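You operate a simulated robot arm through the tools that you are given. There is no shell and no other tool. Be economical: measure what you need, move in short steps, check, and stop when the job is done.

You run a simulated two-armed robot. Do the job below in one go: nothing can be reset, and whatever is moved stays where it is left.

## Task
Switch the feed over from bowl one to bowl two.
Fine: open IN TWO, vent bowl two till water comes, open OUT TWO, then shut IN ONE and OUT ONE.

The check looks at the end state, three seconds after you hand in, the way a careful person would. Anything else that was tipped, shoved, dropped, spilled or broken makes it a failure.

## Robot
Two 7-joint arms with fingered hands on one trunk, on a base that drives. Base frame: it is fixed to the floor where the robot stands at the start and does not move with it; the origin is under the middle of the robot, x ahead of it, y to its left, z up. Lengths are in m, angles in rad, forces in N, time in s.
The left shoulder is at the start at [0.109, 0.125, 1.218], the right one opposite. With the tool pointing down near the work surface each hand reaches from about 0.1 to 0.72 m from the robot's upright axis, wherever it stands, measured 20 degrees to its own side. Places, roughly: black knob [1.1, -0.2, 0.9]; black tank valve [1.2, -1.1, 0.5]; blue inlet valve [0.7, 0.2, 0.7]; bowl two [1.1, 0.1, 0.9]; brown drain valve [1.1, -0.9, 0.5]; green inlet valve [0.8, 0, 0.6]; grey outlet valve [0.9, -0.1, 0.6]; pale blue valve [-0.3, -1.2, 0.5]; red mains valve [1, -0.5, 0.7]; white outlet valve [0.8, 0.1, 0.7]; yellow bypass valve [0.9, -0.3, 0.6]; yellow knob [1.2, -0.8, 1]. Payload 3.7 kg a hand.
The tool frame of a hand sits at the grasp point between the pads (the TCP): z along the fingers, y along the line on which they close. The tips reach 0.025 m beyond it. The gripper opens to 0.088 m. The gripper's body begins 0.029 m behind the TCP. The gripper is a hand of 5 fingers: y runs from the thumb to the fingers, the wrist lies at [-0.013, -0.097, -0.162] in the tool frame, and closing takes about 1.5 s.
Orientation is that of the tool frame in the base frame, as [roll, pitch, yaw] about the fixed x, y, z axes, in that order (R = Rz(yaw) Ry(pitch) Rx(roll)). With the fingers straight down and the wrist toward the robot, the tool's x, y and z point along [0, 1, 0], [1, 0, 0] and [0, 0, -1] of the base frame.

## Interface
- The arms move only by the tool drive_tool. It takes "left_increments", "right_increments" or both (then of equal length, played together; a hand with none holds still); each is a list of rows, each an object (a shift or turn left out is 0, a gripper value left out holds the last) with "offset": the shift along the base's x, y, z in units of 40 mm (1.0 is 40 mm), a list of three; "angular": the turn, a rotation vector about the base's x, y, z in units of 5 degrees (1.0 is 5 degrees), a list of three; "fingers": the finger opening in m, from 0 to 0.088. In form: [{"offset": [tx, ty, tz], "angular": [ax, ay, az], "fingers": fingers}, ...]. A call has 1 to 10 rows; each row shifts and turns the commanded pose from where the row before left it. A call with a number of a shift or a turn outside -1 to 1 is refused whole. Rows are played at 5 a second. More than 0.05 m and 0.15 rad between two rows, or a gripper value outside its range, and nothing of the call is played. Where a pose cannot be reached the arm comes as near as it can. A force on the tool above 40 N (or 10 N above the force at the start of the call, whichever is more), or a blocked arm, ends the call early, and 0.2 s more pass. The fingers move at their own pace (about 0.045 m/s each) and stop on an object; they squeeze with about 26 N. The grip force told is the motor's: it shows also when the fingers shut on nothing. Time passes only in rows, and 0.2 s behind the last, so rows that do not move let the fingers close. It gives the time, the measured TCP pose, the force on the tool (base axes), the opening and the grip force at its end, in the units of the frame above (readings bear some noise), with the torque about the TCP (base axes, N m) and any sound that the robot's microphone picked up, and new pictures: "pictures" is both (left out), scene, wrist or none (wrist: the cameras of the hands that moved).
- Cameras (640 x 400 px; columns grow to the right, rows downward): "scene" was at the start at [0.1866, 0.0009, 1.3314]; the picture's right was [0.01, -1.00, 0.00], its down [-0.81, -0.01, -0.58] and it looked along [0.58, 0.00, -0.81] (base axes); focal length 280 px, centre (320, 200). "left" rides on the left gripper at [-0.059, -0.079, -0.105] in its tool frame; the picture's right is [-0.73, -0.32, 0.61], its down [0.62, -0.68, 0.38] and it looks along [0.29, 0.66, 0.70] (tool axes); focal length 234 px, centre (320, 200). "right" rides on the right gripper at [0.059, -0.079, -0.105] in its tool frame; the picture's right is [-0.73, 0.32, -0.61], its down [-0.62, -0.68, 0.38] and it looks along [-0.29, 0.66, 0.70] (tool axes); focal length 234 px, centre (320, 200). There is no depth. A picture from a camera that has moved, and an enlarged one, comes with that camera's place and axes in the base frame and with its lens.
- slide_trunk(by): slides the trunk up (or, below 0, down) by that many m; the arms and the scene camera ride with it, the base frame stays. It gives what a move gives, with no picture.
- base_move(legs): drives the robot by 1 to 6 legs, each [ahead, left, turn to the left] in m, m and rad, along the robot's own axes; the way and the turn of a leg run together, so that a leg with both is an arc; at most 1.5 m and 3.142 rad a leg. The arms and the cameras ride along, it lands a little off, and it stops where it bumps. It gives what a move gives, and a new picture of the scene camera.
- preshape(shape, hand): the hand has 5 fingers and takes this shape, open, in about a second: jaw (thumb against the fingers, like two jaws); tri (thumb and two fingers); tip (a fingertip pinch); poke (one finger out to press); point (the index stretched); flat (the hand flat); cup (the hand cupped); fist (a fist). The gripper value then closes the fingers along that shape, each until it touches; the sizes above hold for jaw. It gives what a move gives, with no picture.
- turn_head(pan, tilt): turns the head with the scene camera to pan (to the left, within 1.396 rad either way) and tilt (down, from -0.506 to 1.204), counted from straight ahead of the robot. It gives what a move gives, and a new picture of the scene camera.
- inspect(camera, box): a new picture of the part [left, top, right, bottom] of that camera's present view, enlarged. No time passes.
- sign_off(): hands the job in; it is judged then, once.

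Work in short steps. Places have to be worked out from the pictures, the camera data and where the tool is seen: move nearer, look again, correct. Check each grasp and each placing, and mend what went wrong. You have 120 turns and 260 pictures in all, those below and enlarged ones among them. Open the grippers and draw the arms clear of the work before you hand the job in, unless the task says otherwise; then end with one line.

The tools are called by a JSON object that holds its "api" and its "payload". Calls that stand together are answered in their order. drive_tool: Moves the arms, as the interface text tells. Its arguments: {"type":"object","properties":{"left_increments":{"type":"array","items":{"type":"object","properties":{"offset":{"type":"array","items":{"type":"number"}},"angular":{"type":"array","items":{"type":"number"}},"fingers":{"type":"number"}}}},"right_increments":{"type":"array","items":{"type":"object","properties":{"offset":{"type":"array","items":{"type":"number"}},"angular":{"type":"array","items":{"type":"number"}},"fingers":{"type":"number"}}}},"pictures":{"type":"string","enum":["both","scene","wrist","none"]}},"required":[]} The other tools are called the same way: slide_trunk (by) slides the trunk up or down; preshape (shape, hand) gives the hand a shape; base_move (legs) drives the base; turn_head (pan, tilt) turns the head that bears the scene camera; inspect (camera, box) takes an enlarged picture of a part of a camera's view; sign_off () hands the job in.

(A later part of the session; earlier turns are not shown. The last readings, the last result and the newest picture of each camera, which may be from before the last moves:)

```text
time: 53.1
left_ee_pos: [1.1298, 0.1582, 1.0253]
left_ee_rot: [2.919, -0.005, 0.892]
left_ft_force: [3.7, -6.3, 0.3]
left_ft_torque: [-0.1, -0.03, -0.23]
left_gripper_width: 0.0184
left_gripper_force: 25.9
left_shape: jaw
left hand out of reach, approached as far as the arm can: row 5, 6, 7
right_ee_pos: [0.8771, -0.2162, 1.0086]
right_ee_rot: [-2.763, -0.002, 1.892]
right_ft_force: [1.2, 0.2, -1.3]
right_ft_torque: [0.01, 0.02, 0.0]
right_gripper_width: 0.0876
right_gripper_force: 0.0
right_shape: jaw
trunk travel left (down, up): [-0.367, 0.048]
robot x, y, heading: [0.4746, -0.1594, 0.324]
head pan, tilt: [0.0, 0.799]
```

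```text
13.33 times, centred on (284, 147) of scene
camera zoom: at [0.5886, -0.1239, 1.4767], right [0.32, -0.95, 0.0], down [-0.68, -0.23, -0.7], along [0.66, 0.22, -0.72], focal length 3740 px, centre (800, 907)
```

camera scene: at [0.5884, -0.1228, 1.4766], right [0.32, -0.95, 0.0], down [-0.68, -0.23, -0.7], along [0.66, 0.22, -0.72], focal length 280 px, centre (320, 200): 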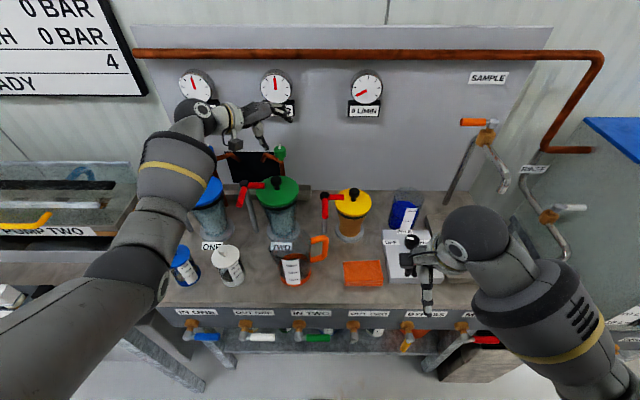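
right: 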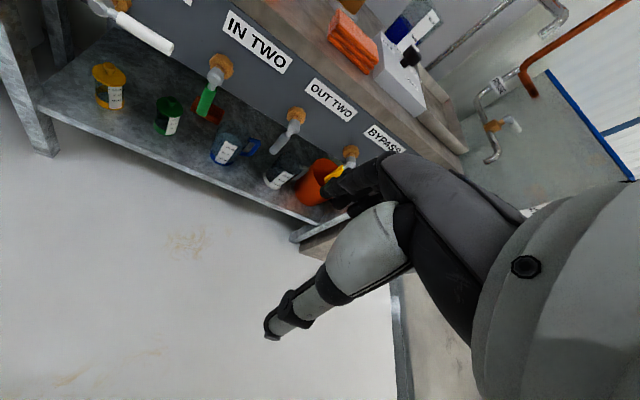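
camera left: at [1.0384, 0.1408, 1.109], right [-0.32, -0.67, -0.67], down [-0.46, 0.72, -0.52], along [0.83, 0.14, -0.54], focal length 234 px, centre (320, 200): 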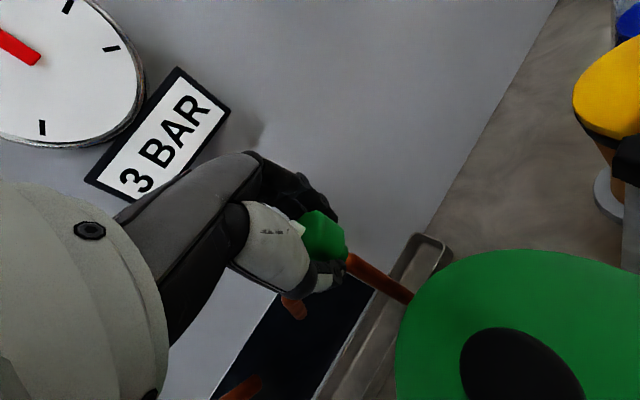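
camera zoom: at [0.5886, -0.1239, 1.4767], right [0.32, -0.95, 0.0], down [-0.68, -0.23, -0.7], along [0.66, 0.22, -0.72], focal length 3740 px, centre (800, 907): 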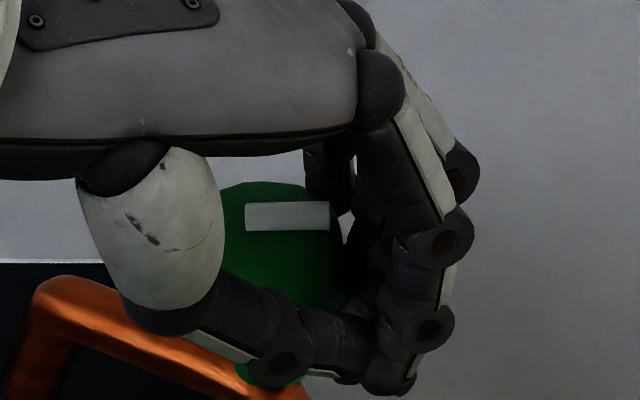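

Clockwise works: the tab has turned a quarter, now across to the right. Check whether water comes from the spout.

{"api": "inspect", "payload": {"camera": "scene", "box": [200, 130, 340, 230]}}

{"api": "drive_tool", "payload": {"left_increments": [{}], "pictures": "both"}}

```text
4.00 times, centred on (270, 180) of scene
camera zoom: at [0.5886, -0.1239, 1.4767], right [0.32, -0.95, 0.0], down [-0.68, -0.23, -0.7], along [0.66, 0.22, -0.72], focal length 1122 px, centre (520, 280)
```

zoom: 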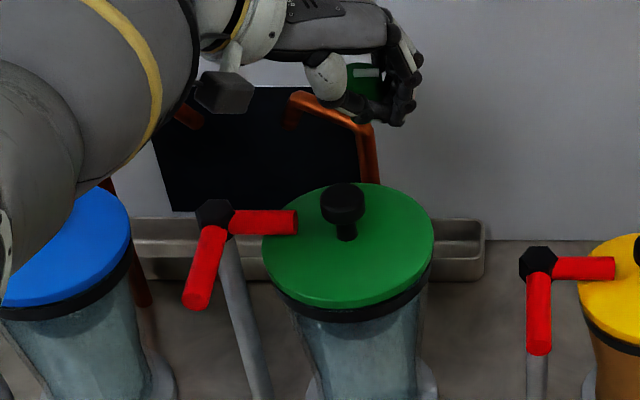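

```text
time: 53.5
left_ee_pos: [1.1288, 0.1608, 1.0262]
left_ee_rot: [2.922, -0.007, 0.896]
left_ft_force: [2.4, -6.8, 3.2]
left_ft_torque: [-0.04, -0.09, -0.22]
left_gripper_width: 0.0182
left_gripper_force: 26.1
left_shape: jaw
right_ee_pos: [0.876, -0.2165, 1.0097]
right_ee_rot: [-2.763, -0.002, 1.892]
right_ft_force: [0.5, 0.8, 0.1]
right_ft_torque: [0.03, -0.02, 0.01]
right_gripper_width: 0.0877
right_gripper_force: 0.1
right_shape: jaw
trunk travel left (down, up): [-0.367, 0.048]
robot x, y, heading: [0.4709, -0.162, 0.324]
head pan, tilt: [0.0, 0.799]
camera scene: at [0.5886, -0.1238, 1.4767], right [0.32, -0.95, 0.0], down [-0.68, -0.23, -0.7], along [0.66, 0.22, -0.72], focal length 280 px, centre (320, 200)
camera left: at [1.0139, 0.1786, 1.1104], right [-0.59, -0.45, -0.67], down [-0.06, 0.85, -0.52], along [0.8, -0.27, -0.53], focal length 234 px, centre (320, 200)
```

scene: 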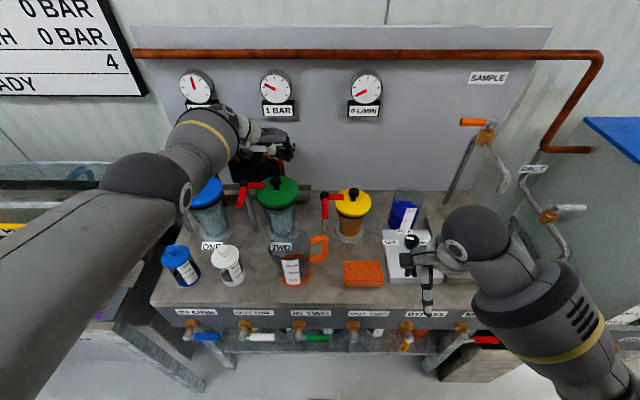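
left: 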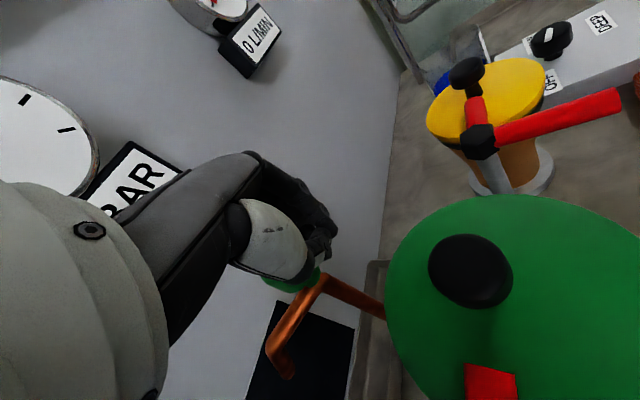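

Gauge two dropped to 1 BAR: it is venting. Open the fingers, back off slightly, and watch the spout for water.

{"api": "drive_tool", "payload": {"left_increments": [{"fingers": 0.065}, {"fingers": 0.065}, {"fingers": 0.065}, {"offset": [-0.3, 0, 0.5]}, {}], "pictures": "wrist"}}

{"api": "inspect", "payload": {"camera": "scene", "box": [210, 60, 350, 220]}}

```text
time: 54.7
left_ee_pos: [1.1174, 0.1619, 1.0421]
left_ee_rot: [2.925, -0.008, 0.895]
left_ft_force: [0.2, 0.2, 0.9]
left_ft_torque: [-0.03, -0.01, -0.02]
left_gripper_width: 0.0651
left_gripper_force: 0.0
left_shape: jaw
right_ee_pos: [0.8777, -0.2151, 1.0096]
right_ee_rot: [-2.762, 0.002, 1.895]
right_ft_force: [-1.8, -1.2, 0.4]
right_ft_torque: [-0.01, 0.02, -0.01]
right_gripper_width: 0.0876
right_gripper_force: 0.1
right_shape: jaw
trunk travel left (down, up): [-0.367, 0.048]
robot x, y, heading: [0.474, -0.1634, 0.318]
head pan, tilt: [0.0, 0.799]
camera left: at [1.0019, 0.1792, 1.1289], right [-0.59, -0.45, -0.67], down [-0.06, 0.85, -0.52], along [0.8, -0.27, -0.54], focal length 234 px, centre (320, 200)
```

left: 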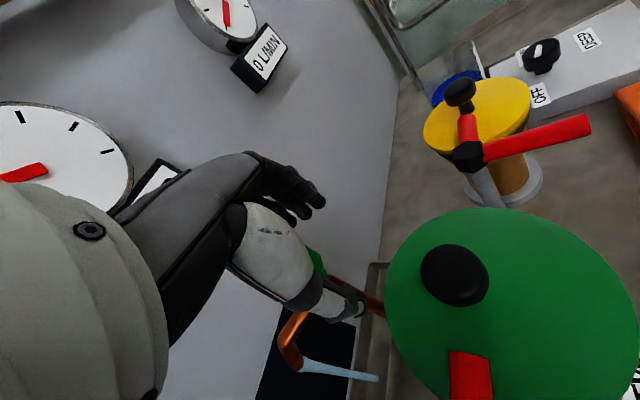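

```text
2.50 times, centred on (280, 140) of scene
camera zoom: at [0.5891, -0.1231, 1.4766], right [0.32, -0.95, 0.0], down [-0.68, -0.23, -0.7], along [0.66, 0.22, -0.72], focal length 701 px, centre (420, 350)
```

zoom: 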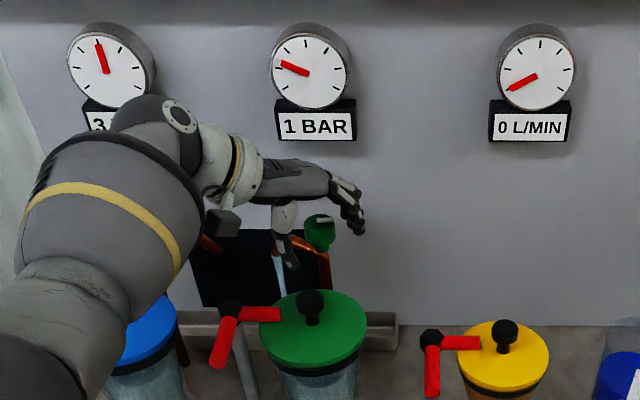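

Water is running from the spout, so the vent has done its work. Regrip the cap and turn it back counter-clockwise to shut.

{"api": "drive_tool", "payload": {"left_increments": [{"offset": [0.75, 0.47, 0]}, {"offset": [0, 0, -0.45]}, {"fingers": 0.04}, {"fingers": 0.015}, {"fingers": 0.015}, {"fingers": 0.015}, {"fingers": 0.015}], "pictures": "none"}}

{"api": "inspect", "payload": {"camera": "scene", "box": [250, 122, 310, 167]}}

```text
time: 56.3
left_ee_pos: [1.1306, 0.1642, 1.0276]
left_ee_rot: [2.922, -0.007, 0.893]
left_ft_force: [11.2, -9.4, 4.2]
left_ft_torque: [-0.1, -0.17, -0.44]
left_gripper_width: 0.0154
left_gripper_force: 0.0
left_shape: jaw
left hand out of reach, approached as far as the arm can: row 1
right_ee_pos: [0.8764, -0.2173, 1.0099]
right_ee_rot: [-2.761, 0.0, 1.892]
right_ft_force: [-0.1, -0.7, -0.2]
right_ft_torque: [-0.03, -0.01, 0.0]
right_gripper_width: 0.0875
right_gripper_force: 0.1
right_shape: jaw
trunk travel left (down, up): [-0.367, 0.048]
robot x, y, heading: [0.4725, -0.1638, 0.321]
head pan, tilt: [0.0, 0.799]
```

```text
8.89 times, centred on (280, 144) of scene
camera zoom: at [0.5898, -0.1246, 1.4766], right [0.32, -0.95, 0.0], down [-0.68, -0.23, -0.7], along [0.66, 0.22, -0.72], focal length 2494 px, centre (676, 693)
```

zoom: 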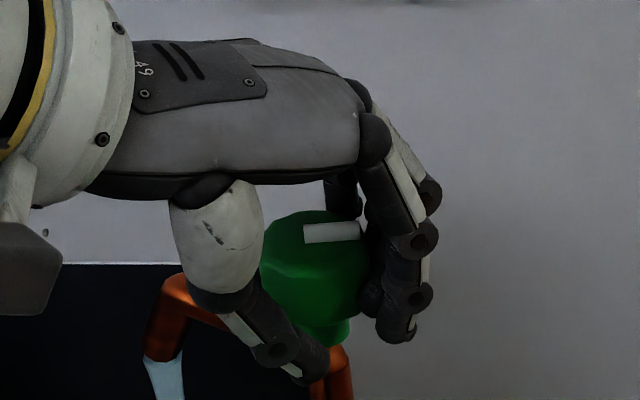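

Off-centre because of reach at this yaw. Open, yaw back to where it reached before, recentre, regrip.

{"api": "drive_tool", "payload": {"left_increments": [{"fingers": 0.065}, {"fingers": 0.065}, {"fingers": 0.065}, {"offset": [-0.2, 0, 0.2], "angular": [0, 0, 0.9]}, {"angular": [0, 0, 0.9], "offset": [0.2, 0.1, 0]}, {"angular": [0, 0, 0.6], "offset": [0.4, 0.29, -0.35]}, {}], "pictures": "none"}}

{"api": "inspect", "payload": {"camera": "scene", "box": [250, 122, 310, 167]}}

```text
time: 57.9
left_ee_pos: [1.1441, 0.1827, 1.0194]
left_ee_rot: [2.922, -0.008, 1.105]
left_ft_force: [-0.4, -0.6, 0.5]
left_ft_torque: [0.0, -0.01, -0.03]
left_gripper_width: 0.0648
left_gripper_force: 0.1
left_shape: jaw
left hand out of reach, approached as far as the arm can: row 6
right_ee_pos: [0.8755, -0.216, 1.01]
right_ee_rot: [-2.763, -0.001, 1.894]
right_ft_force: [-0.5, -1.0, -1.0]
right_ft_torque: [0.03, -0.01, -0.03]
right_gripper_width: 0.0875
right_gripper_force: 0.0
right_shape: jaw
trunk travel left (down, up): [-0.367, 0.048]
robot x, y, heading: [0.4731, -0.1626, 0.321]
head pan, tilt: [0.0, 0.799]
```

```text
8.89 times, centred on (280, 144) of scene
camera zoom: at [0.5882, -0.1227, 1.4767], right [0.32, -0.95, 0.0], down [-0.68, -0.23, -0.7], along [0.66, 0.22, -0.72], focal length 2494 px, centre (676, 693)
```

zoom: 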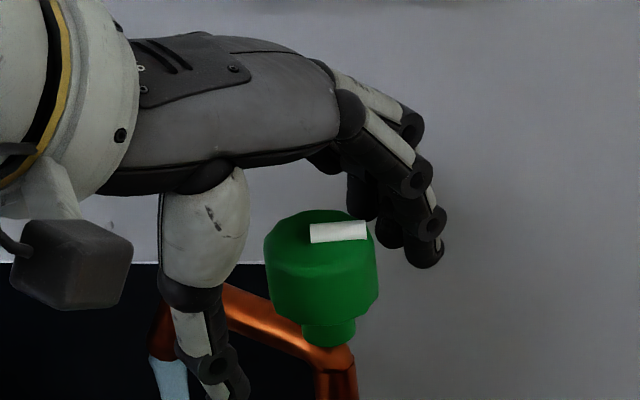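

Centred now. Close and turn counter-clockwise.

{"api": "drive_tool", "payload": {"left_increments": [{"fingers": 0.04}, {"fingers": 0.015}, {"fingers": 0.015}, {"fingers": 0.015}, {"angular": [0, 0, 0.9]}, {"angular": [0, 0, 0.9]}, {"angular": [0, 0, 0.9]}, {"angular": [0, 0, 0.9]}, {"angular": [0, 0, 0.9]}, {}], "pictures": "none"}}

{"api": "inspect", "payload": {"camera": "scene", "box": [250, 122, 310, 167]}}

```text
time: 60.1
left_ee_pos: [1.1448, 0.1794, 1.0177]
left_ee_rot: [2.926, -0.005, 1.496]
left_ft_force: [5.2, -11.3, -17.6]
left_ft_torque: [-0.09, -0.06, -0.12]
left_gripper_width: 0.0254
left_gripper_force: 26.1
left_shape: jaw
right_ee_pos: [0.8787, -0.2168, 1.009]
right_ee_rot: [-2.762, -0.001, 1.894]
right_ft_force: [-0.3, 0.4, 0.7]
right_ft_torque: [0.01, -0.01, 0.01]
right_gripper_width: 0.0879
right_gripper_force: 0.1
right_shape: jaw
trunk travel left (down, up): [-0.367, 0.048]
robot x, y, heading: [0.4726, -0.1636, 0.325]
head pan, tilt: [0.0, 0.799]
```

```text
8.89 times, centred on (280, 144) of scene
camera zoom: at [0.5912, -0.1236, 1.4763], right [0.32, -0.95, 0.0], down [-0.68, -0.23, -0.7], along [0.66, 0.22, -0.72], focal length 2494 px, centre (676, 693)
```

zoom: 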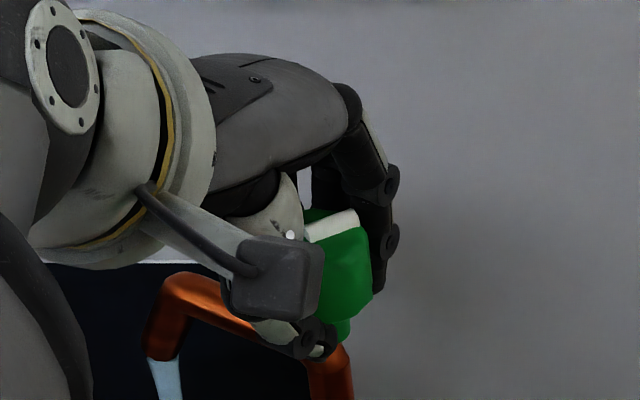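

It turns (tab swinging back). Continue counter-clockwise.

{"api": "drive_tool", "payload": {"left_increments": [{"angular": [0, 0, 0.9]}, {"angular": [0, 0, 0.9]}, {"angular": [0, 0, 0.9]}, {"angular": [0, 0, 0.9]}, {"angular": [0, 0, 0.9]}, {"angular": [0, 0, 0.9]}, {"angular": [0, 0, 0.9]}, {"angular": [0, 0, 0.9]}, {}], "pictures": "wrist"}}

{"api": "inspect", "payload": {"camera": "scene", "box": [250, 122, 310, 167]}}

```text
time: 62.1
left_ee_pos: [1.1473, 0.1796, 1.0182]
left_ee_rot: [2.926, -0.006, 2.126]
left_ft_force: [10.4, -17.3, -19.4]
left_ft_torque: [-0.08, -0.1, -0.12]
left_gripper_width: 0.0246
left_gripper_force: 26.6
left_shape: jaw
right_ee_pos: [0.8797, -0.2164, 1.0084]
right_ee_rot: [-2.762, -0.002, 1.895]
right_ft_force: [-0.5, -0.4, 0.7]
right_ft_torque: [0.0, -0.01, 0.0]
right_gripper_width: 0.0877
right_gripper_force: 0.0
right_shape: jaw
trunk travel left (down, up): [-0.367, 0.048]
robot x, y, heading: [0.4745, -0.1615, 0.324]
head pan, tilt: [0.0, 0.799]
camera left: at [1.0935, 0.0784, 1.1046], right [0.22, -0.71, -0.67], down [-0.83, 0.23, -0.52], along [0.52, 0.67, -0.54], focal length 234 px, centre (320, 200)
```

left: 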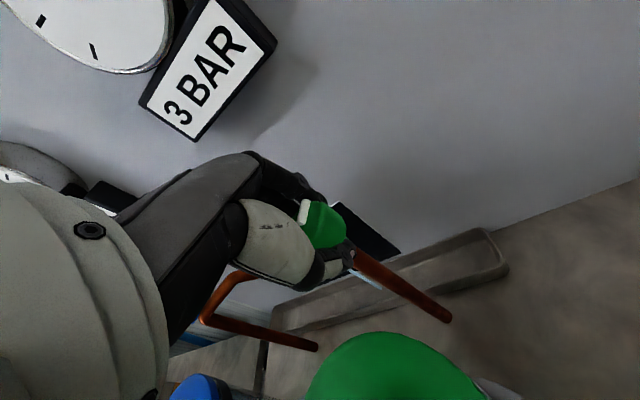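

```text
8.89 times, centred on (280, 144) of scene
camera zoom: at [0.5925, -0.1244, 1.4763], right [0.32, -0.95, 0.0], down [-0.68, -0.23, -0.7], along [0.66, 0.22, -0.72], focal length 2494 px, centre (676, 693)
```

zoom: 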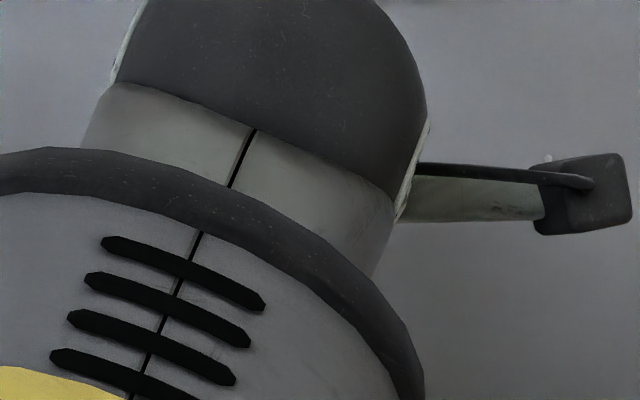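

Gauge two reads 3 BAR again. Check whether the stream has stopped and where the tab is.

{"api": "inspect", "payload": {"camera": "left", "box": [250, 180, 410, 300]}}

{"api": "drive_tool", "payload": {"left_increments": [{"angular": [0, 0, 0.9]}, {"angular": [0, 0, 0.9]}, {}], "pictures": "wrist"}}

{"api": "inspect", "payload": {"camera": "left", "box": [250, 180, 410, 300]}}

```text
3.33 times, centred on (330, 240) of left
camera zoom: at [1.0935, 0.0784, 1.1046], right [0.22, -0.71, -0.67], down [-0.83, 0.23, -0.52], along [0.52, 0.67, -0.54], focal length 781 px, centre (287, 67)
```

zoom: 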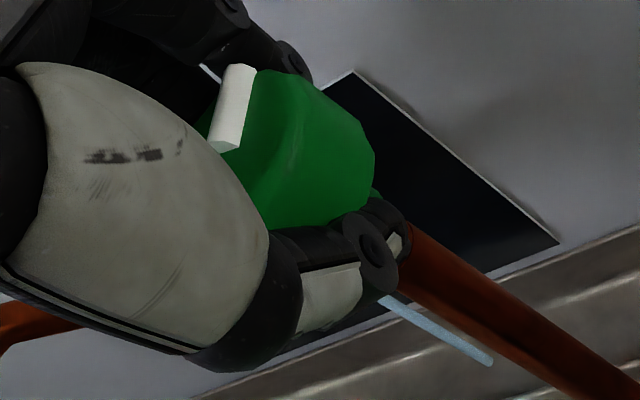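

```text
time: 62.9
left_ee_pos: [1.1475, 0.1787, 1.0176]
left_ee_rot: [2.926, -0.006, 2.281]
left_ft_force: [12.2, -17.1, -19.3]
left_ft_torque: [-0.09, -0.05, -0.14]
left_gripper_width: 0.0243
left_gripper_force: 26.0
left_shape: jaw
right_ee_pos: [0.8801, -0.2162, 1.0073]
right_ee_rot: [-2.762, -0.003, 1.893]
right_ft_force: [0.2, 0.4, -0.8]
right_ft_torque: [-0.02, 0.0, 0.0]
right_gripper_width: 0.0878
right_gripper_force: 0.0
right_shape: jaw
trunk travel left (down, up): [-0.367, 0.048]
robot x, y, heading: [0.4698, -0.1611, 0.323]
head pan, tilt: [0.0, 0.799]
camera left: at [1.1105, 0.0708, 1.1045], right [0.33, -0.67, -0.67], down [-0.85, 0.09, -0.52], along [0.41, 0.74, -0.54], focal length 234 px, centre (320, 200)
```

left: 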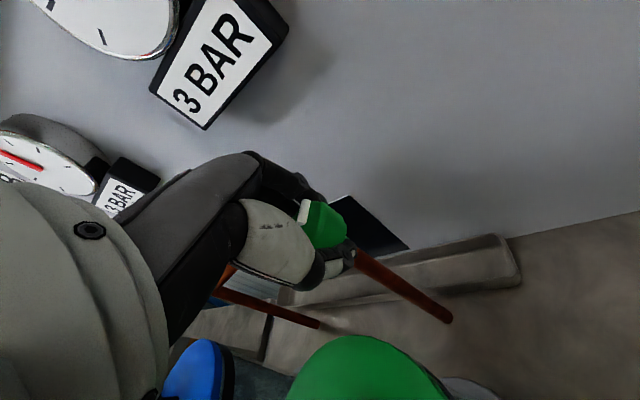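

```text
3.33 times, centred on (330, 240) of left
camera zoom: at [1.1105, 0.0708, 1.1045], right [0.33, -0.67, -0.67], down [-0.85, 0.09, -0.52], along [0.41, 0.74, -0.54], focal length 781 px, centre (287, 67)
```

zoom: 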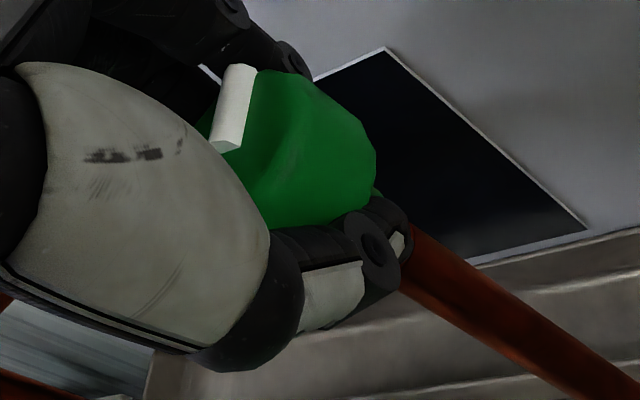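

Stream is gone, tab is nearly back to the wall. A little more until it meets its stop.

{"api": "drive_tool", "payload": {"left_increments": [{"angular": [0, 0, 0.9]}, {"angular": [0, 0, 0.9]}, {}], "pictures": "none"}}

{"api": "inspect", "payload": {"camera": "left", "box": [250, 180, 410, 300]}}

```text
time: 63.7
left_ee_pos: [1.1478, 0.1777, 1.0186]
left_ee_rot: [2.927, -0.007, 2.439]
left_ft_force: [13.7, -17.7, -19.1]
left_ft_torque: [-0.1, -0.11, -0.31]
left_gripper_width: 0.0243
left_gripper_force: 26.1
left_shape: jaw
right_ee_pos: [0.8794, -0.2166, 1.009]
right_ee_rot: [-2.762, -0.003, 1.893]
right_ft_force: [0.4, -0.2, 0.8]
right_ft_torque: [-0.01, 0.0, 0.03]
right_gripper_width: 0.0878
right_gripper_force: 0.1
right_shape: jaw
trunk travel left (down, up): [-0.367, 0.048]
robot x, y, heading: [0.4753, -0.1617, 0.322]
head pan, tilt: [0.0, 0.799]
```

```text
3.33 times, centred on (330, 240) of left
camera zoom: at [1.1285, 0.0657, 1.1047], right [0.43, -0.61, -0.67], down [-0.86, -0.04, -0.52], along [0.29, 0.79, -0.54], focal length 781 px, centre (287, 67)
```

zoom: 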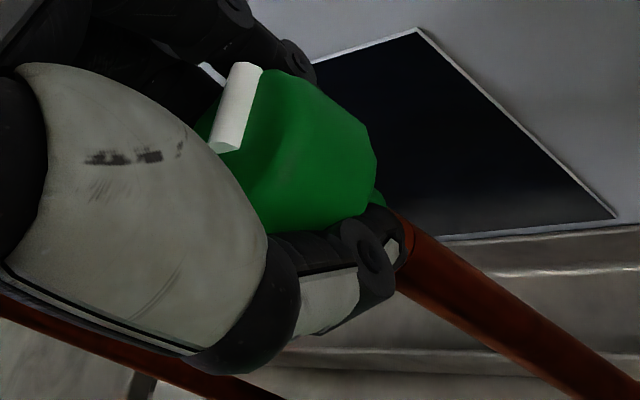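

The torque rose to −0.31: it is at its stop, vent shut. Release and back out up and away from the wall.

{"api": "drive_tool", "payload": {"left_increments": [{"fingers": 0.075}, {"fingers": 0.075}, {"fingers": 0.075}, {"offset": [-0.25, -0.15, 0.35]}, {"offset": [-0.4, -0.15, 0.6]}, {"offset": [-0.6, -0.2, 0.8]}, {"offset": [-0.9, -0.3, 0.8]}, {"offset": [-0.9, -0.3, 0]}, {"offset": [-0.9, -0.3, 0]}, {}], "pictures": "scene"}}

{"api": "inspect", "payload": {"camera": "scene", "box": [210, 60, 370, 220]}}

```text
time: 65.9
left_ee_pos: [0.9857, 0.1246, 1.1233]
left_ee_rot: [2.923, -0.007, 2.441]
left_ft_force: [0.9, -0.2, -0.4]
left_ft_torque: [-0.01, -0.05, 0.01]
left_gripper_width: 0.0747
left_gripper_force: 0.1
left_shape: jaw
right_ee_pos: [0.8772, -0.2153, 1.0101]
right_ee_rot: [-2.762, 0.001, 1.893]
right_ft_force: [-0.5, -0.2, 0.0]
right_ft_torque: [-0.03, -0.01, 0.02]
right_gripper_width: 0.0876
right_gripper_force: 0.0
right_shape: jaw
trunk travel left (down, up): [-0.367, 0.048]
robot x, y, heading: [0.4749, -0.1596, 0.325]
head pan, tilt: [0.0, 0.799]
camera scene: at [0.5891, -0.1224, 1.4766], right [0.32, -0.95, 0.0], down [-0.68, -0.23, -0.7], along [0.66, 0.22, -0.72], focal length 280 px, centre (320, 200)
```

scene: 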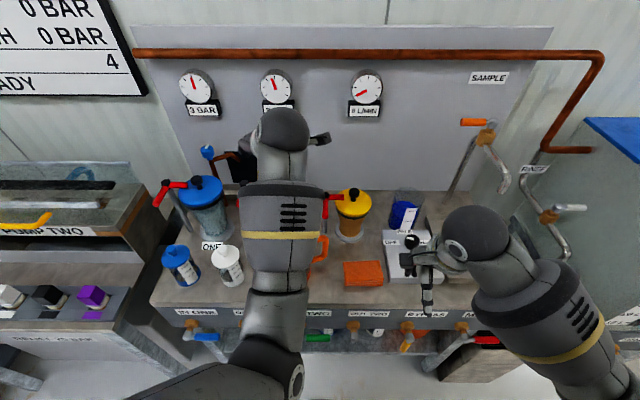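

```text
2.50 times, centred on (290, 140) of scene
camera zoom: at [0.5891, -0.1224, 1.4766], right [0.32, -0.95, 0.0], down [-0.68, -0.23, -0.7], along [0.66, 0.22, -0.72], focal length 701 px, centre (395, 350)
```

zoom: 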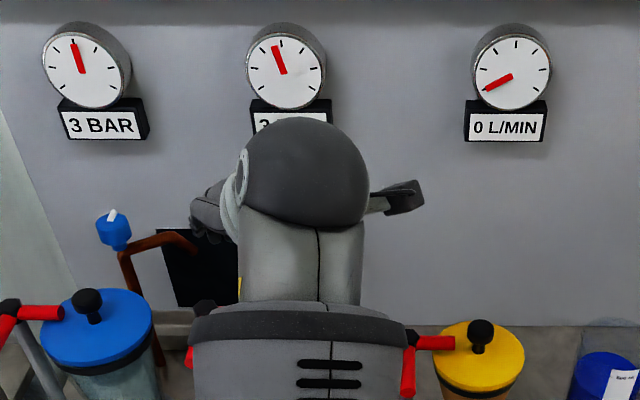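

Yaw the hand back to neutral, raise it clear, and check the vent.

{"api": "drive_tool", "payload": {"left_increments": [{"offset": [-0.5, 0.5, 0], "angular": [0, 0, -0.9]}, {"offset": [-0.5, 0.5, 0], "angular": [0, 0, -0.9]}, {"offset": [-0.5, 0.5, 0], "angular": [0, 0, -0.9]}, {"offset": [-0.5, 0.0, 0], "angular": [0, 0, -0.9]}, {"offset": [-0.5, 0, 0], "angular": [0, 0, -0.9]}, {"angular": [0, 0, -0.9]}, {"angular": [0, 0, -0.9]}, {}], "pictures": "none"}}

{"api": "base_move", "payload": {"legs": [[-0.2, 0, 0], [0, -0.15, 0]]}}

{"api": "inspect", "payload": {"camera": "scene", "box": [160, 90, 340, 220]}}

```text
time: 67.7
left_ee_pos: [0.8862, 0.1858, 1.1235]
left_ee_rot: [2.922, -0.007, 1.887]
left_ft_force: [-0.7, 1.1, 1.1]
left_ft_torque: [0.02, 0.02, 0.0]
left_gripper_width: 0.0747
left_gripper_force: 0.0
left_shape: jaw
right_ee_pos: [0.876, -0.2158, 1.009]
right_ee_rot: [-2.764, 0.0, 1.893]
right_ft_force: [1.5, -0.5, 0.5]
right_ft_torque: [-0.01, 0.01, -0.04]
right_gripper_width: 0.0877
right_gripper_force: 0.1
right_shape: jaw
trunk travel left (down, up): [-0.367, 0.048]
robot x, y, heading: [0.473, -0.1609, 0.322]
head pan, tilt: [0.0, 0.799]
```

```text
time: 70.9
left_ee_pos: [0.744, -0.0217, 1.124]
left_ee_rot: [2.923, -0.006, 1.889]
left_ft_force: [0.7, -0.6, -0.2]
left_ft_torque: [0.04, 0.0, 0.02]
left_gripper_width: 0.0746
left_gripper_force: 0.0
left_shape: jaw
right_ee_pos: [0.7333, -0.4234, 1.0098]
right_ee_rot: [-2.763, 0.0, 1.894]
right_ft_force: [0.0, 0.0, 0.6]
right_ft_torque: [0.01, 0.01, -0.01]
right_gripper_width: 0.0876
right_gripper_force: 0.1
right_shape: jaw
trunk travel left (down, up): [-0.367, 0.048]
robot x, y, heading: [0.3283, -0.363, 0.318]
head pan, tilt: [0.0, 0.799]
camera scene: at [0.4463, -0.3304, 1.4766], right [0.32, -0.95, 0.0], down [-0.68, -0.23, -0.7], along [0.66, 0.22, -0.72], focal length 280 px, centre (320, 200)
```

scene: 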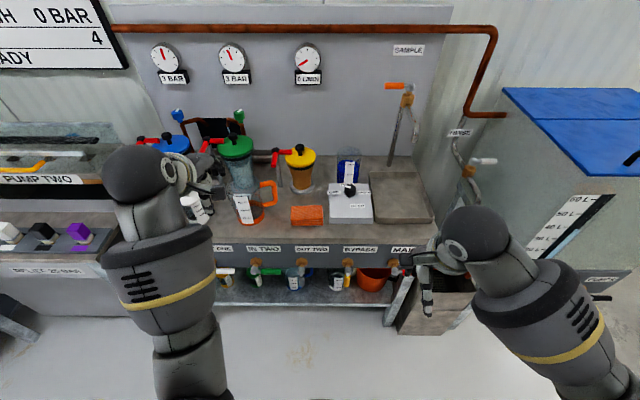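

```text
3.08 times, centred on (250, 155) of scene
camera zoom: at [0.4463, -0.3304, 1.4766], right [0.32, -0.95, 0.0], down [-0.68, -0.23, -0.7], along [0.66, 0.22, -0.72], focal length 863 px, centre (535, 338)
```

zoom: 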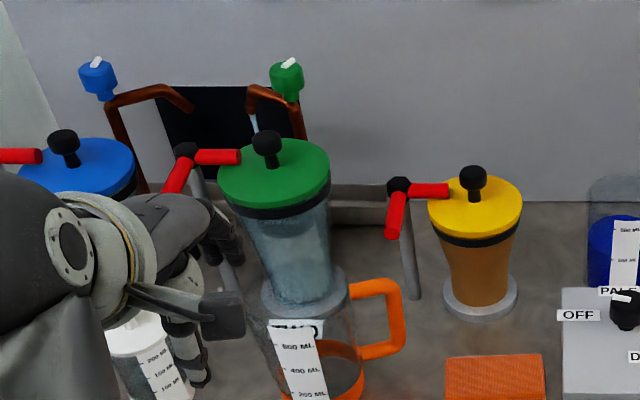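

{"api": "inspect", "payload": {"camera": "scene", "box": [215, 100, 265, 140]}}

{"api": "inspect", "payload": {"camera": "scene", "box": [160, 95, 210, 135]}}

```text
10.00 times, centred on (240, 120) of scene
camera zoom: at [0.4463, -0.3304, 1.4766], right [0.32, -0.95, 0.0], down [-0.68, -0.23, -0.7], along [0.66, 0.22, -0.72], focal length 2805 px, centre (1120, 1000)
```

zoom: 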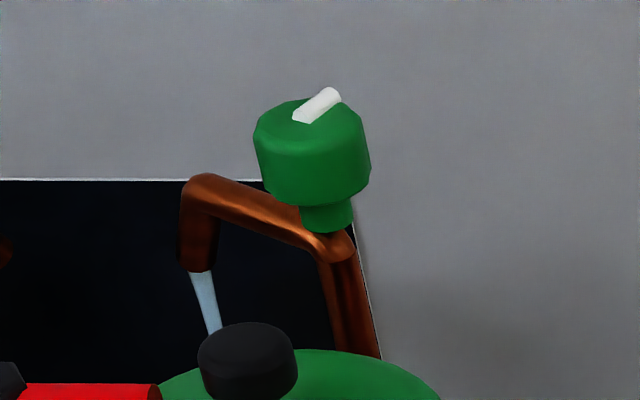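

```text
10.00 times, centred on (185, 115) of scene
camera zoom: at [0.4463, -0.3304, 1.4766], right [0.32, -0.95, 0.0], down [-0.68, -0.23, -0.7], along [0.66, 0.22, -0.72], focal length 2805 px, centre (1670, 1050)
```

zoom: 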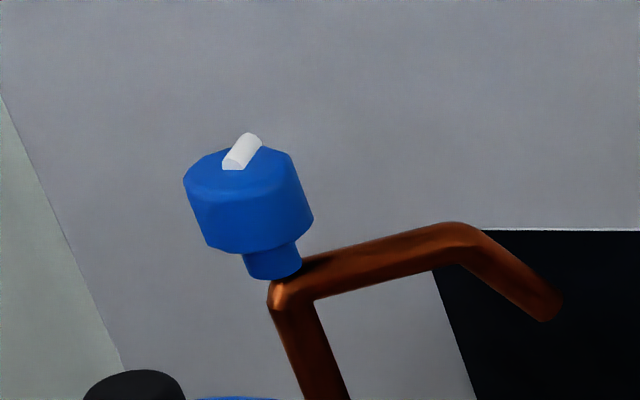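

The vent is still about 20° short of shut – a stream still runs. I go straight back to finish it.

{"api": "base_move", "payload": {"legs": [[0, 0.146, 0], [0.22, 0, 0]]}}

```text
time: 74.1
left_ee_pos: [0.9071, 0.1848, 1.1222]
left_ee_rot: [2.923, -0.008, 1.885]
left_ft_force: [-0.1, 0.0, 0.1]
left_ft_torque: [0.0, -0.03, 0.0]
left_gripper_width: 0.0746
left_gripper_force: 0.1
left_shape: jaw
right_ee_pos: [0.8962, -0.2168, 1.0093]
right_ee_rot: [-2.762, 0.0, 1.89]
right_ft_force: [0.3, 0.3, -0.5]
right_ft_torque: [0.01, 0.04, 0.0]
right_gripper_width: 0.0877
right_gripper_force: 0.0
right_shape: jaw
trunk travel left (down, up): [-0.367, 0.048]
robot x, y, heading: [0.4925, -0.1629, 0.315]
head pan, tilt: [0.0, 0.799]
camera scene: at [0.609, -0.1225, 1.4765], right [0.31, -0.95, 0.0], down [-0.68, -0.22, -0.7], along [0.66, 0.22, -0.72], focal length 280 px, centre (320, 200)
```

scene: 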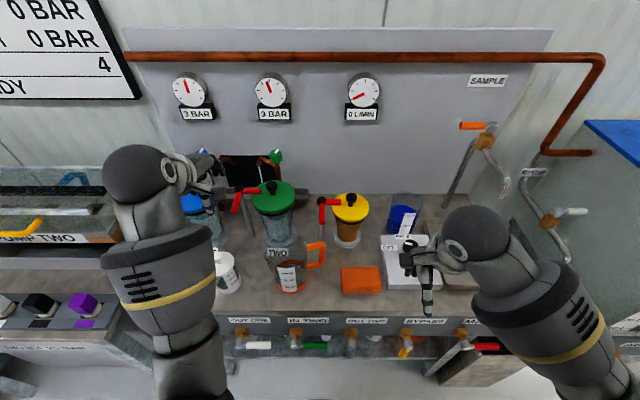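

{"api": "drive_tool", "payload": {"left_increments": [{"offset": [0.85, -0.03, 0], "angular": [0, 0, -1], "fingers": 0.07}, {"offset": [0.85, -0.03, 0], "angular": [0, 0, -1]}, {"offset": [0.85, -0.03, 0], "angular": [0, 0, -1]}, {"offset": [0.85, -0.03, -0.2], "angular": [0, 0, -1]}, {"offset": [0.85, -0.03, -0.5], "angular": [0, 0, -1]}, {"offset": [0.7, -0.03, -0.5], "angular": [0, 0, -1]}, {}], "pictures": "wrist"}}

{"api": "inspect", "payload": {"camera": "scene", "box": [230, 110, 330, 180]}}

```text
time: 75.7
left_ee_pos: [1.1022, 0.1771, 1.0756]
left_ee_rot: [2.921, -0.007, 1.362]
left_ft_force: [0.3, 0.7, -0.7]
left_ft_torque: [0.0, 0.0, 0.01]
left_gripper_width: 0.0706
left_gripper_force: 0.0
left_shape: jaw
right_ee_pos: [0.8952, -0.2186, 1.0098]
right_ee_rot: [-2.764, 0.0, 1.889]
right_ft_force: [-0.5, 1.0, -0.1]
right_ft_torque: [-0.02, 0.0, -0.02]
right_gripper_width: 0.0879
right_gripper_force: 0.1
right_shape: jaw
trunk travel left (down, up): [-0.367, 0.048]
robot x, y, heading: [0.4953, -0.1601, 0.319]
head pan, tilt: [0.0, 0.799]
camera left: at [0.9937, 0.1417, 1.1606], right [-0.33, -0.67, -0.67], down [-0.44, 0.73, -0.52], along [0.84, 0.12, -0.53], focal length 234 px, centre (320, 200)
```

left: 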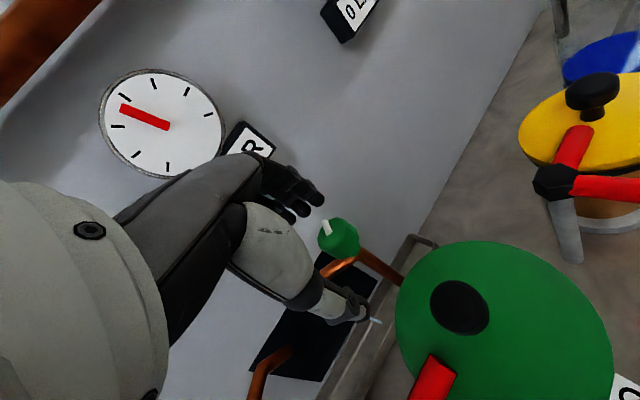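

```text
5.71 times, centred on (280, 145) of scene
camera zoom: at [0.6075, -0.123, 1.4767], right [0.31, -0.95, 0.0], down [-0.68, -0.22, -0.7], along [0.66, 0.22, -0.72], focal length 1603 px, centre (549, 514)
```

zoom: 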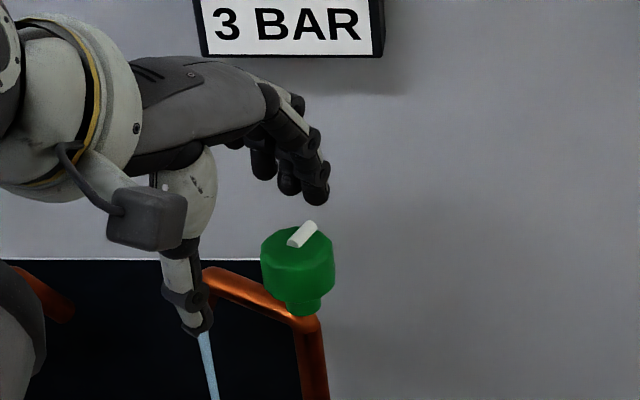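

{"api": "drive_tool", "payload": {"left_increments": [{"offset": [0.6, 0.04, -0.4]}, {"offset": [0.57, 0.04, -0.4]}, {"offset": [0, 0, -0.5]}, {"fingers": 0.04}, {"fingers": 0.015}, {"fingers": 0.015}, {"fingers": 0.015}, {"fingers": 0.015}], "pictures": "wrist"}}

{"api": "inspect", "payload": {"camera": "scene", "box": [230, 110, 330, 180]}}

```text
time: 77.5
left_ee_pos: [1.1509, 0.1818, 1.0207]
left_ee_rot: [2.928, -0.004, 1.363]
left_ft_force: [-6.4, 0.6, -10.4]
left_ft_torque: [-0.01, -0.1, 0.01]
left_gripper_width: 0.026
left_gripper_force: 25.8
left_shape: jaw
right_ee_pos: [0.896, -0.2163, 1.0092]
right_ee_rot: [-2.763, 0.001, 1.891]
right_ft_force: [0.0, -0.3, 0.4]
right_ft_torque: [0.02, 0.01, -0.02]
right_gripper_width: 0.0879
right_gripper_force: 0.2
right_shape: jaw
trunk travel left (down, up): [-0.367, 0.048]
robot x, y, heading: [0.4974, -0.1616, 0.316]
head pan, tilt: [0.0, 0.799]
camera left: at [1.0417, 0.1457, 1.1061], right [-0.33, -0.67, -0.67], down [-0.44, 0.73, -0.52], along [0.83, 0.12, -0.54], focal length 234 px, centre (320, 200)
```

left: 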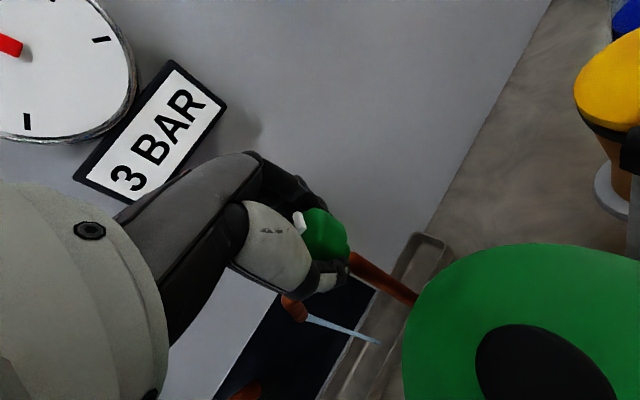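

```text
5.71 times, centred on (280, 145) of scene
camera zoom: at [0.6082, -0.1222, 1.4765], right [0.31, -0.95, 0.0], down [-0.68, -0.22, -0.7], along [0.66, 0.22, -0.72], focal length 1603 px, centre (549, 514)
```

zoom: 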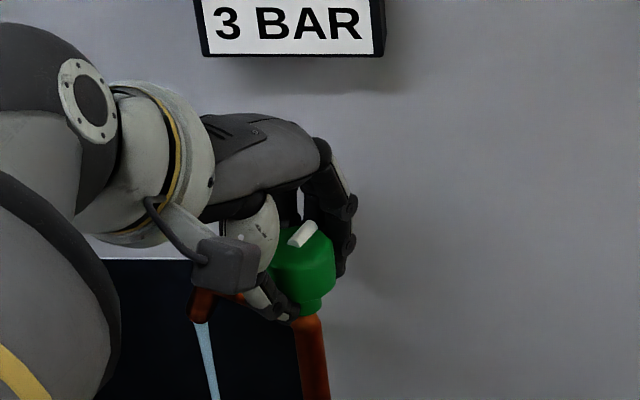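

Good centred grip and I can see the stream in the wrist view. Turn about 36° counter-clockwise.

{"api": "drive_tool", "payload": {"left_increments": [{"angular": [0, 0, 0.9]}, {"angular": [0, 0, 0.9]}, {"angular": [0, 0, 0.9]}, {"angular": [0, 0, 0.9]}, {"angular": [0, 0, 0.9]}, {"angular": [0, 0, 0.9]}, {"angular": [0, 0, 0.9]}, {"angular": [0, 0, 0.9]}, {}], "pictures": "wrist"}}

{"api": "inspect", "payload": {"camera": "left", "box": [180, 180, 420, 330]}}

```text
time: 79.5
left_ee_pos: [1.1526, 0.18, 1.0196]
left_ee_rot: [2.926, -0.006, 1.99]
left_ft_force: [-5.8, -5.6, -19.2]
left_ft_torque: [-0.09, -0.11, -0.22]
left_gripper_width: 0.025
left_gripper_force: 26.3
left_shape: jaw
right_ee_pos: [0.8953, -0.2167, 1.0094]
right_ee_rot: [-2.763, 0.0, 1.892]
right_ft_force: [0.6, -0.1, 0.2]
right_ft_torque: [0.0, -0.01, 0.03]
right_gripper_width: 0.0875
right_gripper_force: 0.0
right_shape: jaw
trunk travel left (down, up): [-0.367, 0.048]
robot x, y, heading: [0.4914, -0.1627, 0.314]
head pan, tilt: [0.0, 0.799]
camera left: at [1.0854, 0.0864, 1.1062], right [0.12, -0.73, -0.67], down [-0.79, 0.33, -0.52], along [0.6, 0.59, -0.54], focal length 234 px, centre (320, 200)
```

left: 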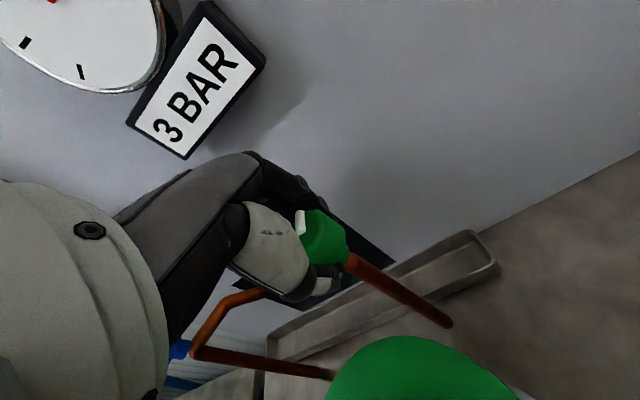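

```text
2.67 times, centred on (300, 255) of left
camera zoom: at [1.0854, 0.0864, 1.1062], right [0.12, -0.73, -0.67], down [-0.79, 0.33, -0.52], along [0.6, 0.59, -0.54], focal length 624 px, centre (373, 53)
```

zoom: 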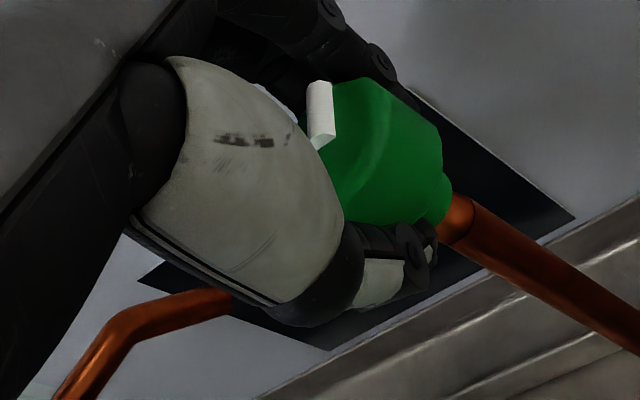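

No stream at the spot where it showed before. A bit more to be sure it is on the stop.

{"api": "drive_tool", "payload": {"left_increments": [{"angular": [0, 0, 0.9]}, {"angular": [0, 0, 0.9]}, {"angular": [0, 0, 0.9]}, {"angular": [0, 0, 0.9]}, {}], "pictures": "none"}}

{"api": "inspect", "payload": {"camera": "left", "box": [180, 180, 420, 330]}}

```text
time: 80.7
left_ee_pos: [1.1519, 0.1793, 1.0194]
left_ee_rot: [2.927, -0.008, 2.304]
left_ft_force: [-0.1, -8.8, -21.2]
left_ft_torque: [-0.17, -0.2, -0.38]
left_gripper_width: 0.0238
left_gripper_force: 25.9
left_shape: jaw
right_ee_pos: [0.897, -0.2165, 1.0084]
right_ee_rot: [-2.762, 0.0, 1.888]
right_ft_force: [0.6, -0.8, 0.4]
right_ft_torque: [0.0, 0.03, 0.03]
right_gripper_width: 0.0876
right_gripper_force: 0.2
right_shape: jaw
trunk travel left (down, up): [-0.367, 0.048]
robot x, y, heading: [0.4923, -0.1615, 0.317]
head pan, tilt: [0.0, 0.799]
```

```text
2.67 times, centred on (300, 255) of left
camera zoom: at [1.1187, 0.0702, 1.1054], right [0.34, -0.66, -0.67], down [-0.85, 0.07, -0.51], along [0.39, 0.75, -0.54], focal length 624 px, centre (373, 53)
```

zoom: 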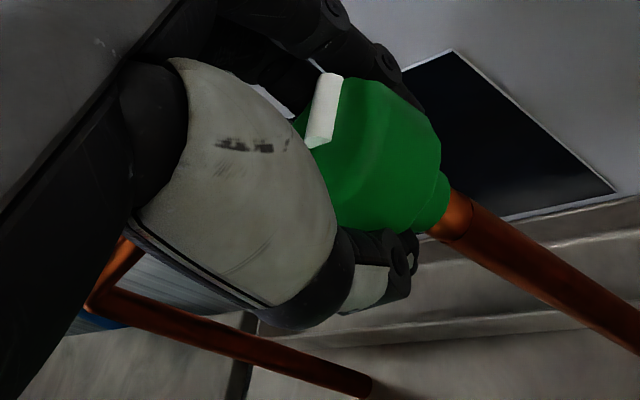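

Now the cap slips in the hand against its stop (−0.38 N·m): shut. Release, withdraw, and verify.

{"api": "drive_tool", "payload": {"left_increments": [{"fingers": 0.075}, {"fingers": 0.075}, {"fingers": 0.075}, {"offset": [-0.25, -0.15, 0.35]}, {"offset": [-0.4, -0.15, 0.6]}, {"offset": [-0.6, -0.2, 0.8]}, {"offset": [-0.9, -0.3, 0.8]}, {"offset": [-0.9, -0.1, 0]}, {"offset": [-0.9, 0.3, 0], "angular": [0, 0, -0.9]}, {"offset": [-0.5, 0.5, 0], "angular": [0, 0, -0.9]}], "pictures": "none"}}

{"api": "drive_tool", "payload": {"left_increments": [{"offset": [-0.5, 0.5, 0], "angular": [0, 0, -0.9]}, {"offset": [-0.5, 0.3, 0], "angular": [0, 0, -0.9]}, {"offset": [-0.3, 0, 0], "angular": [0, 0, -0.9]}, {}], "pictures": "scene"}}

{"api": "inspect", "payload": {"camera": "scene", "box": [240, 130, 320, 190]}}

```text
time: 82.9
left_ee_pos: [0.9735, 0.1768, 1.1253]
left_ee_rot: [2.92, -0.007, 2.146]
left_ft_force: [0.4, -0.9, 0.4]
left_ft_torque: [-0.02, 0.03, 0.01]
left_gripper_width: 0.0749
left_gripper_force: 0.0
left_shape: jaw
right_ee_pos: [0.8947, -0.2167, 1.0103]
right_ee_rot: [-2.763, 0.0, 1.89]
right_ft_force: [0.4, 0.4, -0.5]
right_ft_torque: [0.01, 0.01, 0.03]
right_gripper_width: 0.0876
right_gripper_force: 0.0
right_shape: jaw
trunk travel left (down, up): [-0.367, 0.048]
robot x, y, heading: [0.4911, -0.1614, 0.324]
head pan, tilt: [0.0, 0.799]
```

```text
time: 83.9
left_ee_pos: [0.9214, 0.209, 1.1253]
left_ee_rot: [2.922, -0.006, 1.912]
left_ft_force: [-0.4, 0.4, -0.2]
left_ft_torque: [-0.01, -0.01, 0.01]
left_gripper_width: 0.0746
left_gripper_force: 0.1
left_shape: jaw
right_ee_pos: [0.8959, -0.2167, 1.0087]
right_ee_rot: [-2.763, 0.0, 1.89]
right_ft_force: [-0.8, 0.2, 0.1]
right_ft_torque: [0.0, -0.01, -0.01]
right_gripper_width: 0.0876
right_gripper_force: 0.1
right_shape: jaw
trunk travel left (down, up): [-0.367, 0.048]
robot x, y, heading: [0.493, -0.1616, 0.319]
head pan, tilt: [0.0, 0.799]
camera scene: at [0.6083, -0.1232, 1.4766], right [0.31, -0.95, 0.0], down [-0.68, -0.22, -0.7], along [0.66, 0.22, -0.72], focal length 280 px, centre (320, 200)
```

scene: 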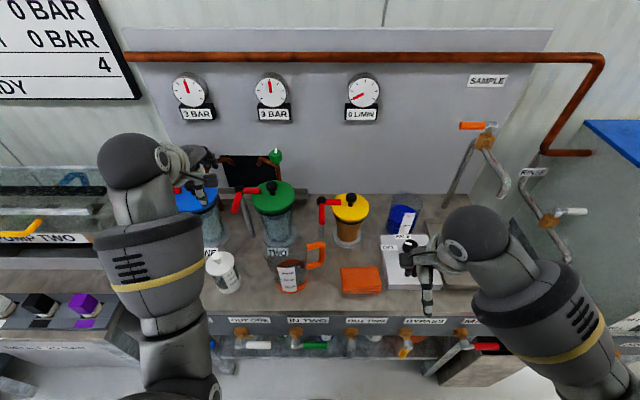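

```text
6.67 times, centred on (280, 160) of scene
camera zoom: at [0.6083, -0.1232, 1.4766], right [0.31, -0.95, 0.0], down [-0.68, -0.22, -0.7], along [0.66, 0.22, -0.72], focal length 1870 px, centre (587, 467)
```

zoom: 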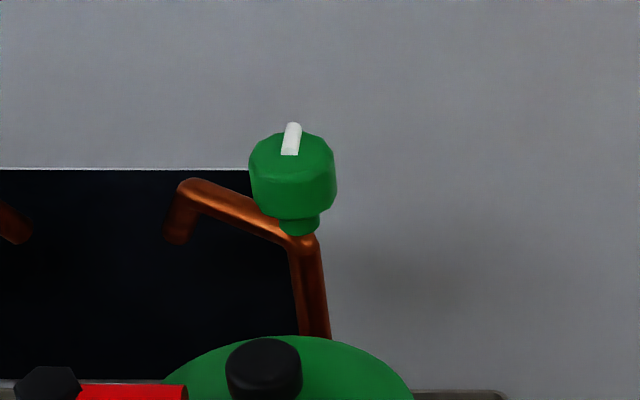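

Vent two is shut and dry, gauge two at 3 BAR. Now back off and stand in front of OUT TWO.

{"api": "base_move", "payload": {"legs": [[-0.214, 0, 0], [0, -0.142, 0]]}}

{"api": "drive_tool", "payload": {"left_increments": [{"offset": [-0.6, -0.3, -0.6], "angular": [0.317, -0.948, 0]}, {"offset": [-0.6, -0.3, -0.6], "angular": [0.317, -0.948, 0]}, {"offset": [-0.3, -0.1, -0.6], "angular": [0.317, -0.948, 0]}, {"offset": [0, 0, -0.3], "angular": [0.317, -0.948, 0]}, {"angular": [0.317, -0.948, 0]}, {"angular": [0.317, -0.948, 0]}, {"angular": [0.317, -0.948, 0]}, {"angular": [0.317, -0.948, 0]}, {"angular": [0.317, -0.948, 0]}, {"angular": [0.317, -0.948, 0]}], "pictures": "none"}}

{"api": "preshape", "payload": {"hand": "left", "shape": "poke"}}

```text
time: 87.1
left_ee_pos: [0.7576, 0.0068, 1.1251]
left_ee_rot: [2.921, -0.007, 1.916]
left_ft_force: [1.0, 0.2, 0.2]
left_ft_torque: [0.0, -0.02, 0.01]
left_gripper_width: 0.0747
left_gripper_force: 0.0
left_shape: jaw
right_ee_pos: [0.7338, -0.4187, 1.0099]
right_ee_rot: [-2.762, -0.002, 1.891]
right_ft_force: [-0.6, -0.5, -0.7]
right_ft_torque: [0.03, 0.02, 0.01]
right_gripper_width: 0.0878
right_gripper_force: 0.1
right_shape: jaw
trunk travel left (down, up): [-0.367, 0.048]
robot x, y, heading: [0.3286, -0.3608, 0.319]
head pan, tilt: [0.0, 0.799]
camera scene: at [0.4458, -0.3256, 1.4766], right [0.32, -0.95, 0.0], down [-0.68, -0.23, -0.7], along [0.66, 0.22, -0.72], focal length 280 px, centre (320, 200)
```

scene: 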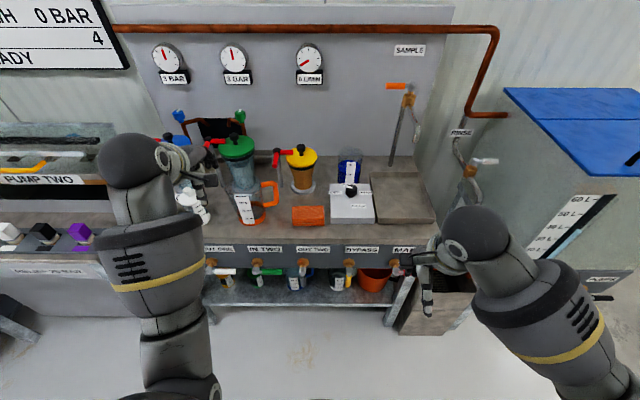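

```text
time: 89.3
left_ee_pos: [0.6984, -0.0212, 1.0423]
left_ee_rot: [2.049, 0.012, 1.91]
left_ft_force: [0.4, 0.4, -0.1]
left_ft_torque: [0.0, 0.0, -0.02]
left_gripper_width: 0.0749
left_gripper_force: 0.0
left_shape: jaw
right_ee_pos: [0.7337, -0.4187, 1.0094]
right_ee_rot: [-2.764, 0.0, 1.892]
right_ft_force: [0.3, 0.4, 0.6]
right_ft_torque: [-0.02, 0.0, 0.03]
right_gripper_width: 0.0877
right_gripper_force: 0.0
right_shape: jaw
trunk travel left (down, up): [-0.367, 0.048]
robot x, y, heading: [0.3324, -0.3651, 0.321]
head pan, tilt: [0.0, 0.799]
```

```text
time: 90.2
left_ee_pos: [0.6975, -0.0206, 1.0418]
left_ee_rot: [2.051, 0.012, 1.912]
left_ft_force: [0.1, -0.2, -0.7]
left_ft_torque: [0.03, 0.0, -0.03]
left_gripper_width: 0.0002
left_gripper_force: 0.1
left_shape: poke
right_ee_pos: [0.7338, -0.4197, 1.0094]
right_ee_rot: [-2.762, 0.0, 1.891]
right_ft_force: [0.4, -0.3, -0.4]
right_ft_torque: [-0.02, 0.0, -0.01]
right_gripper_width: 0.0878
right_gripper_force: 0.3
right_shape: jaw
trunk travel left (down, up): [-0.367, 0.048]
robot x, y, heading: [0.3309, -0.3655, 0.316]
head pan, tilt: [0.0, 0.799]
```

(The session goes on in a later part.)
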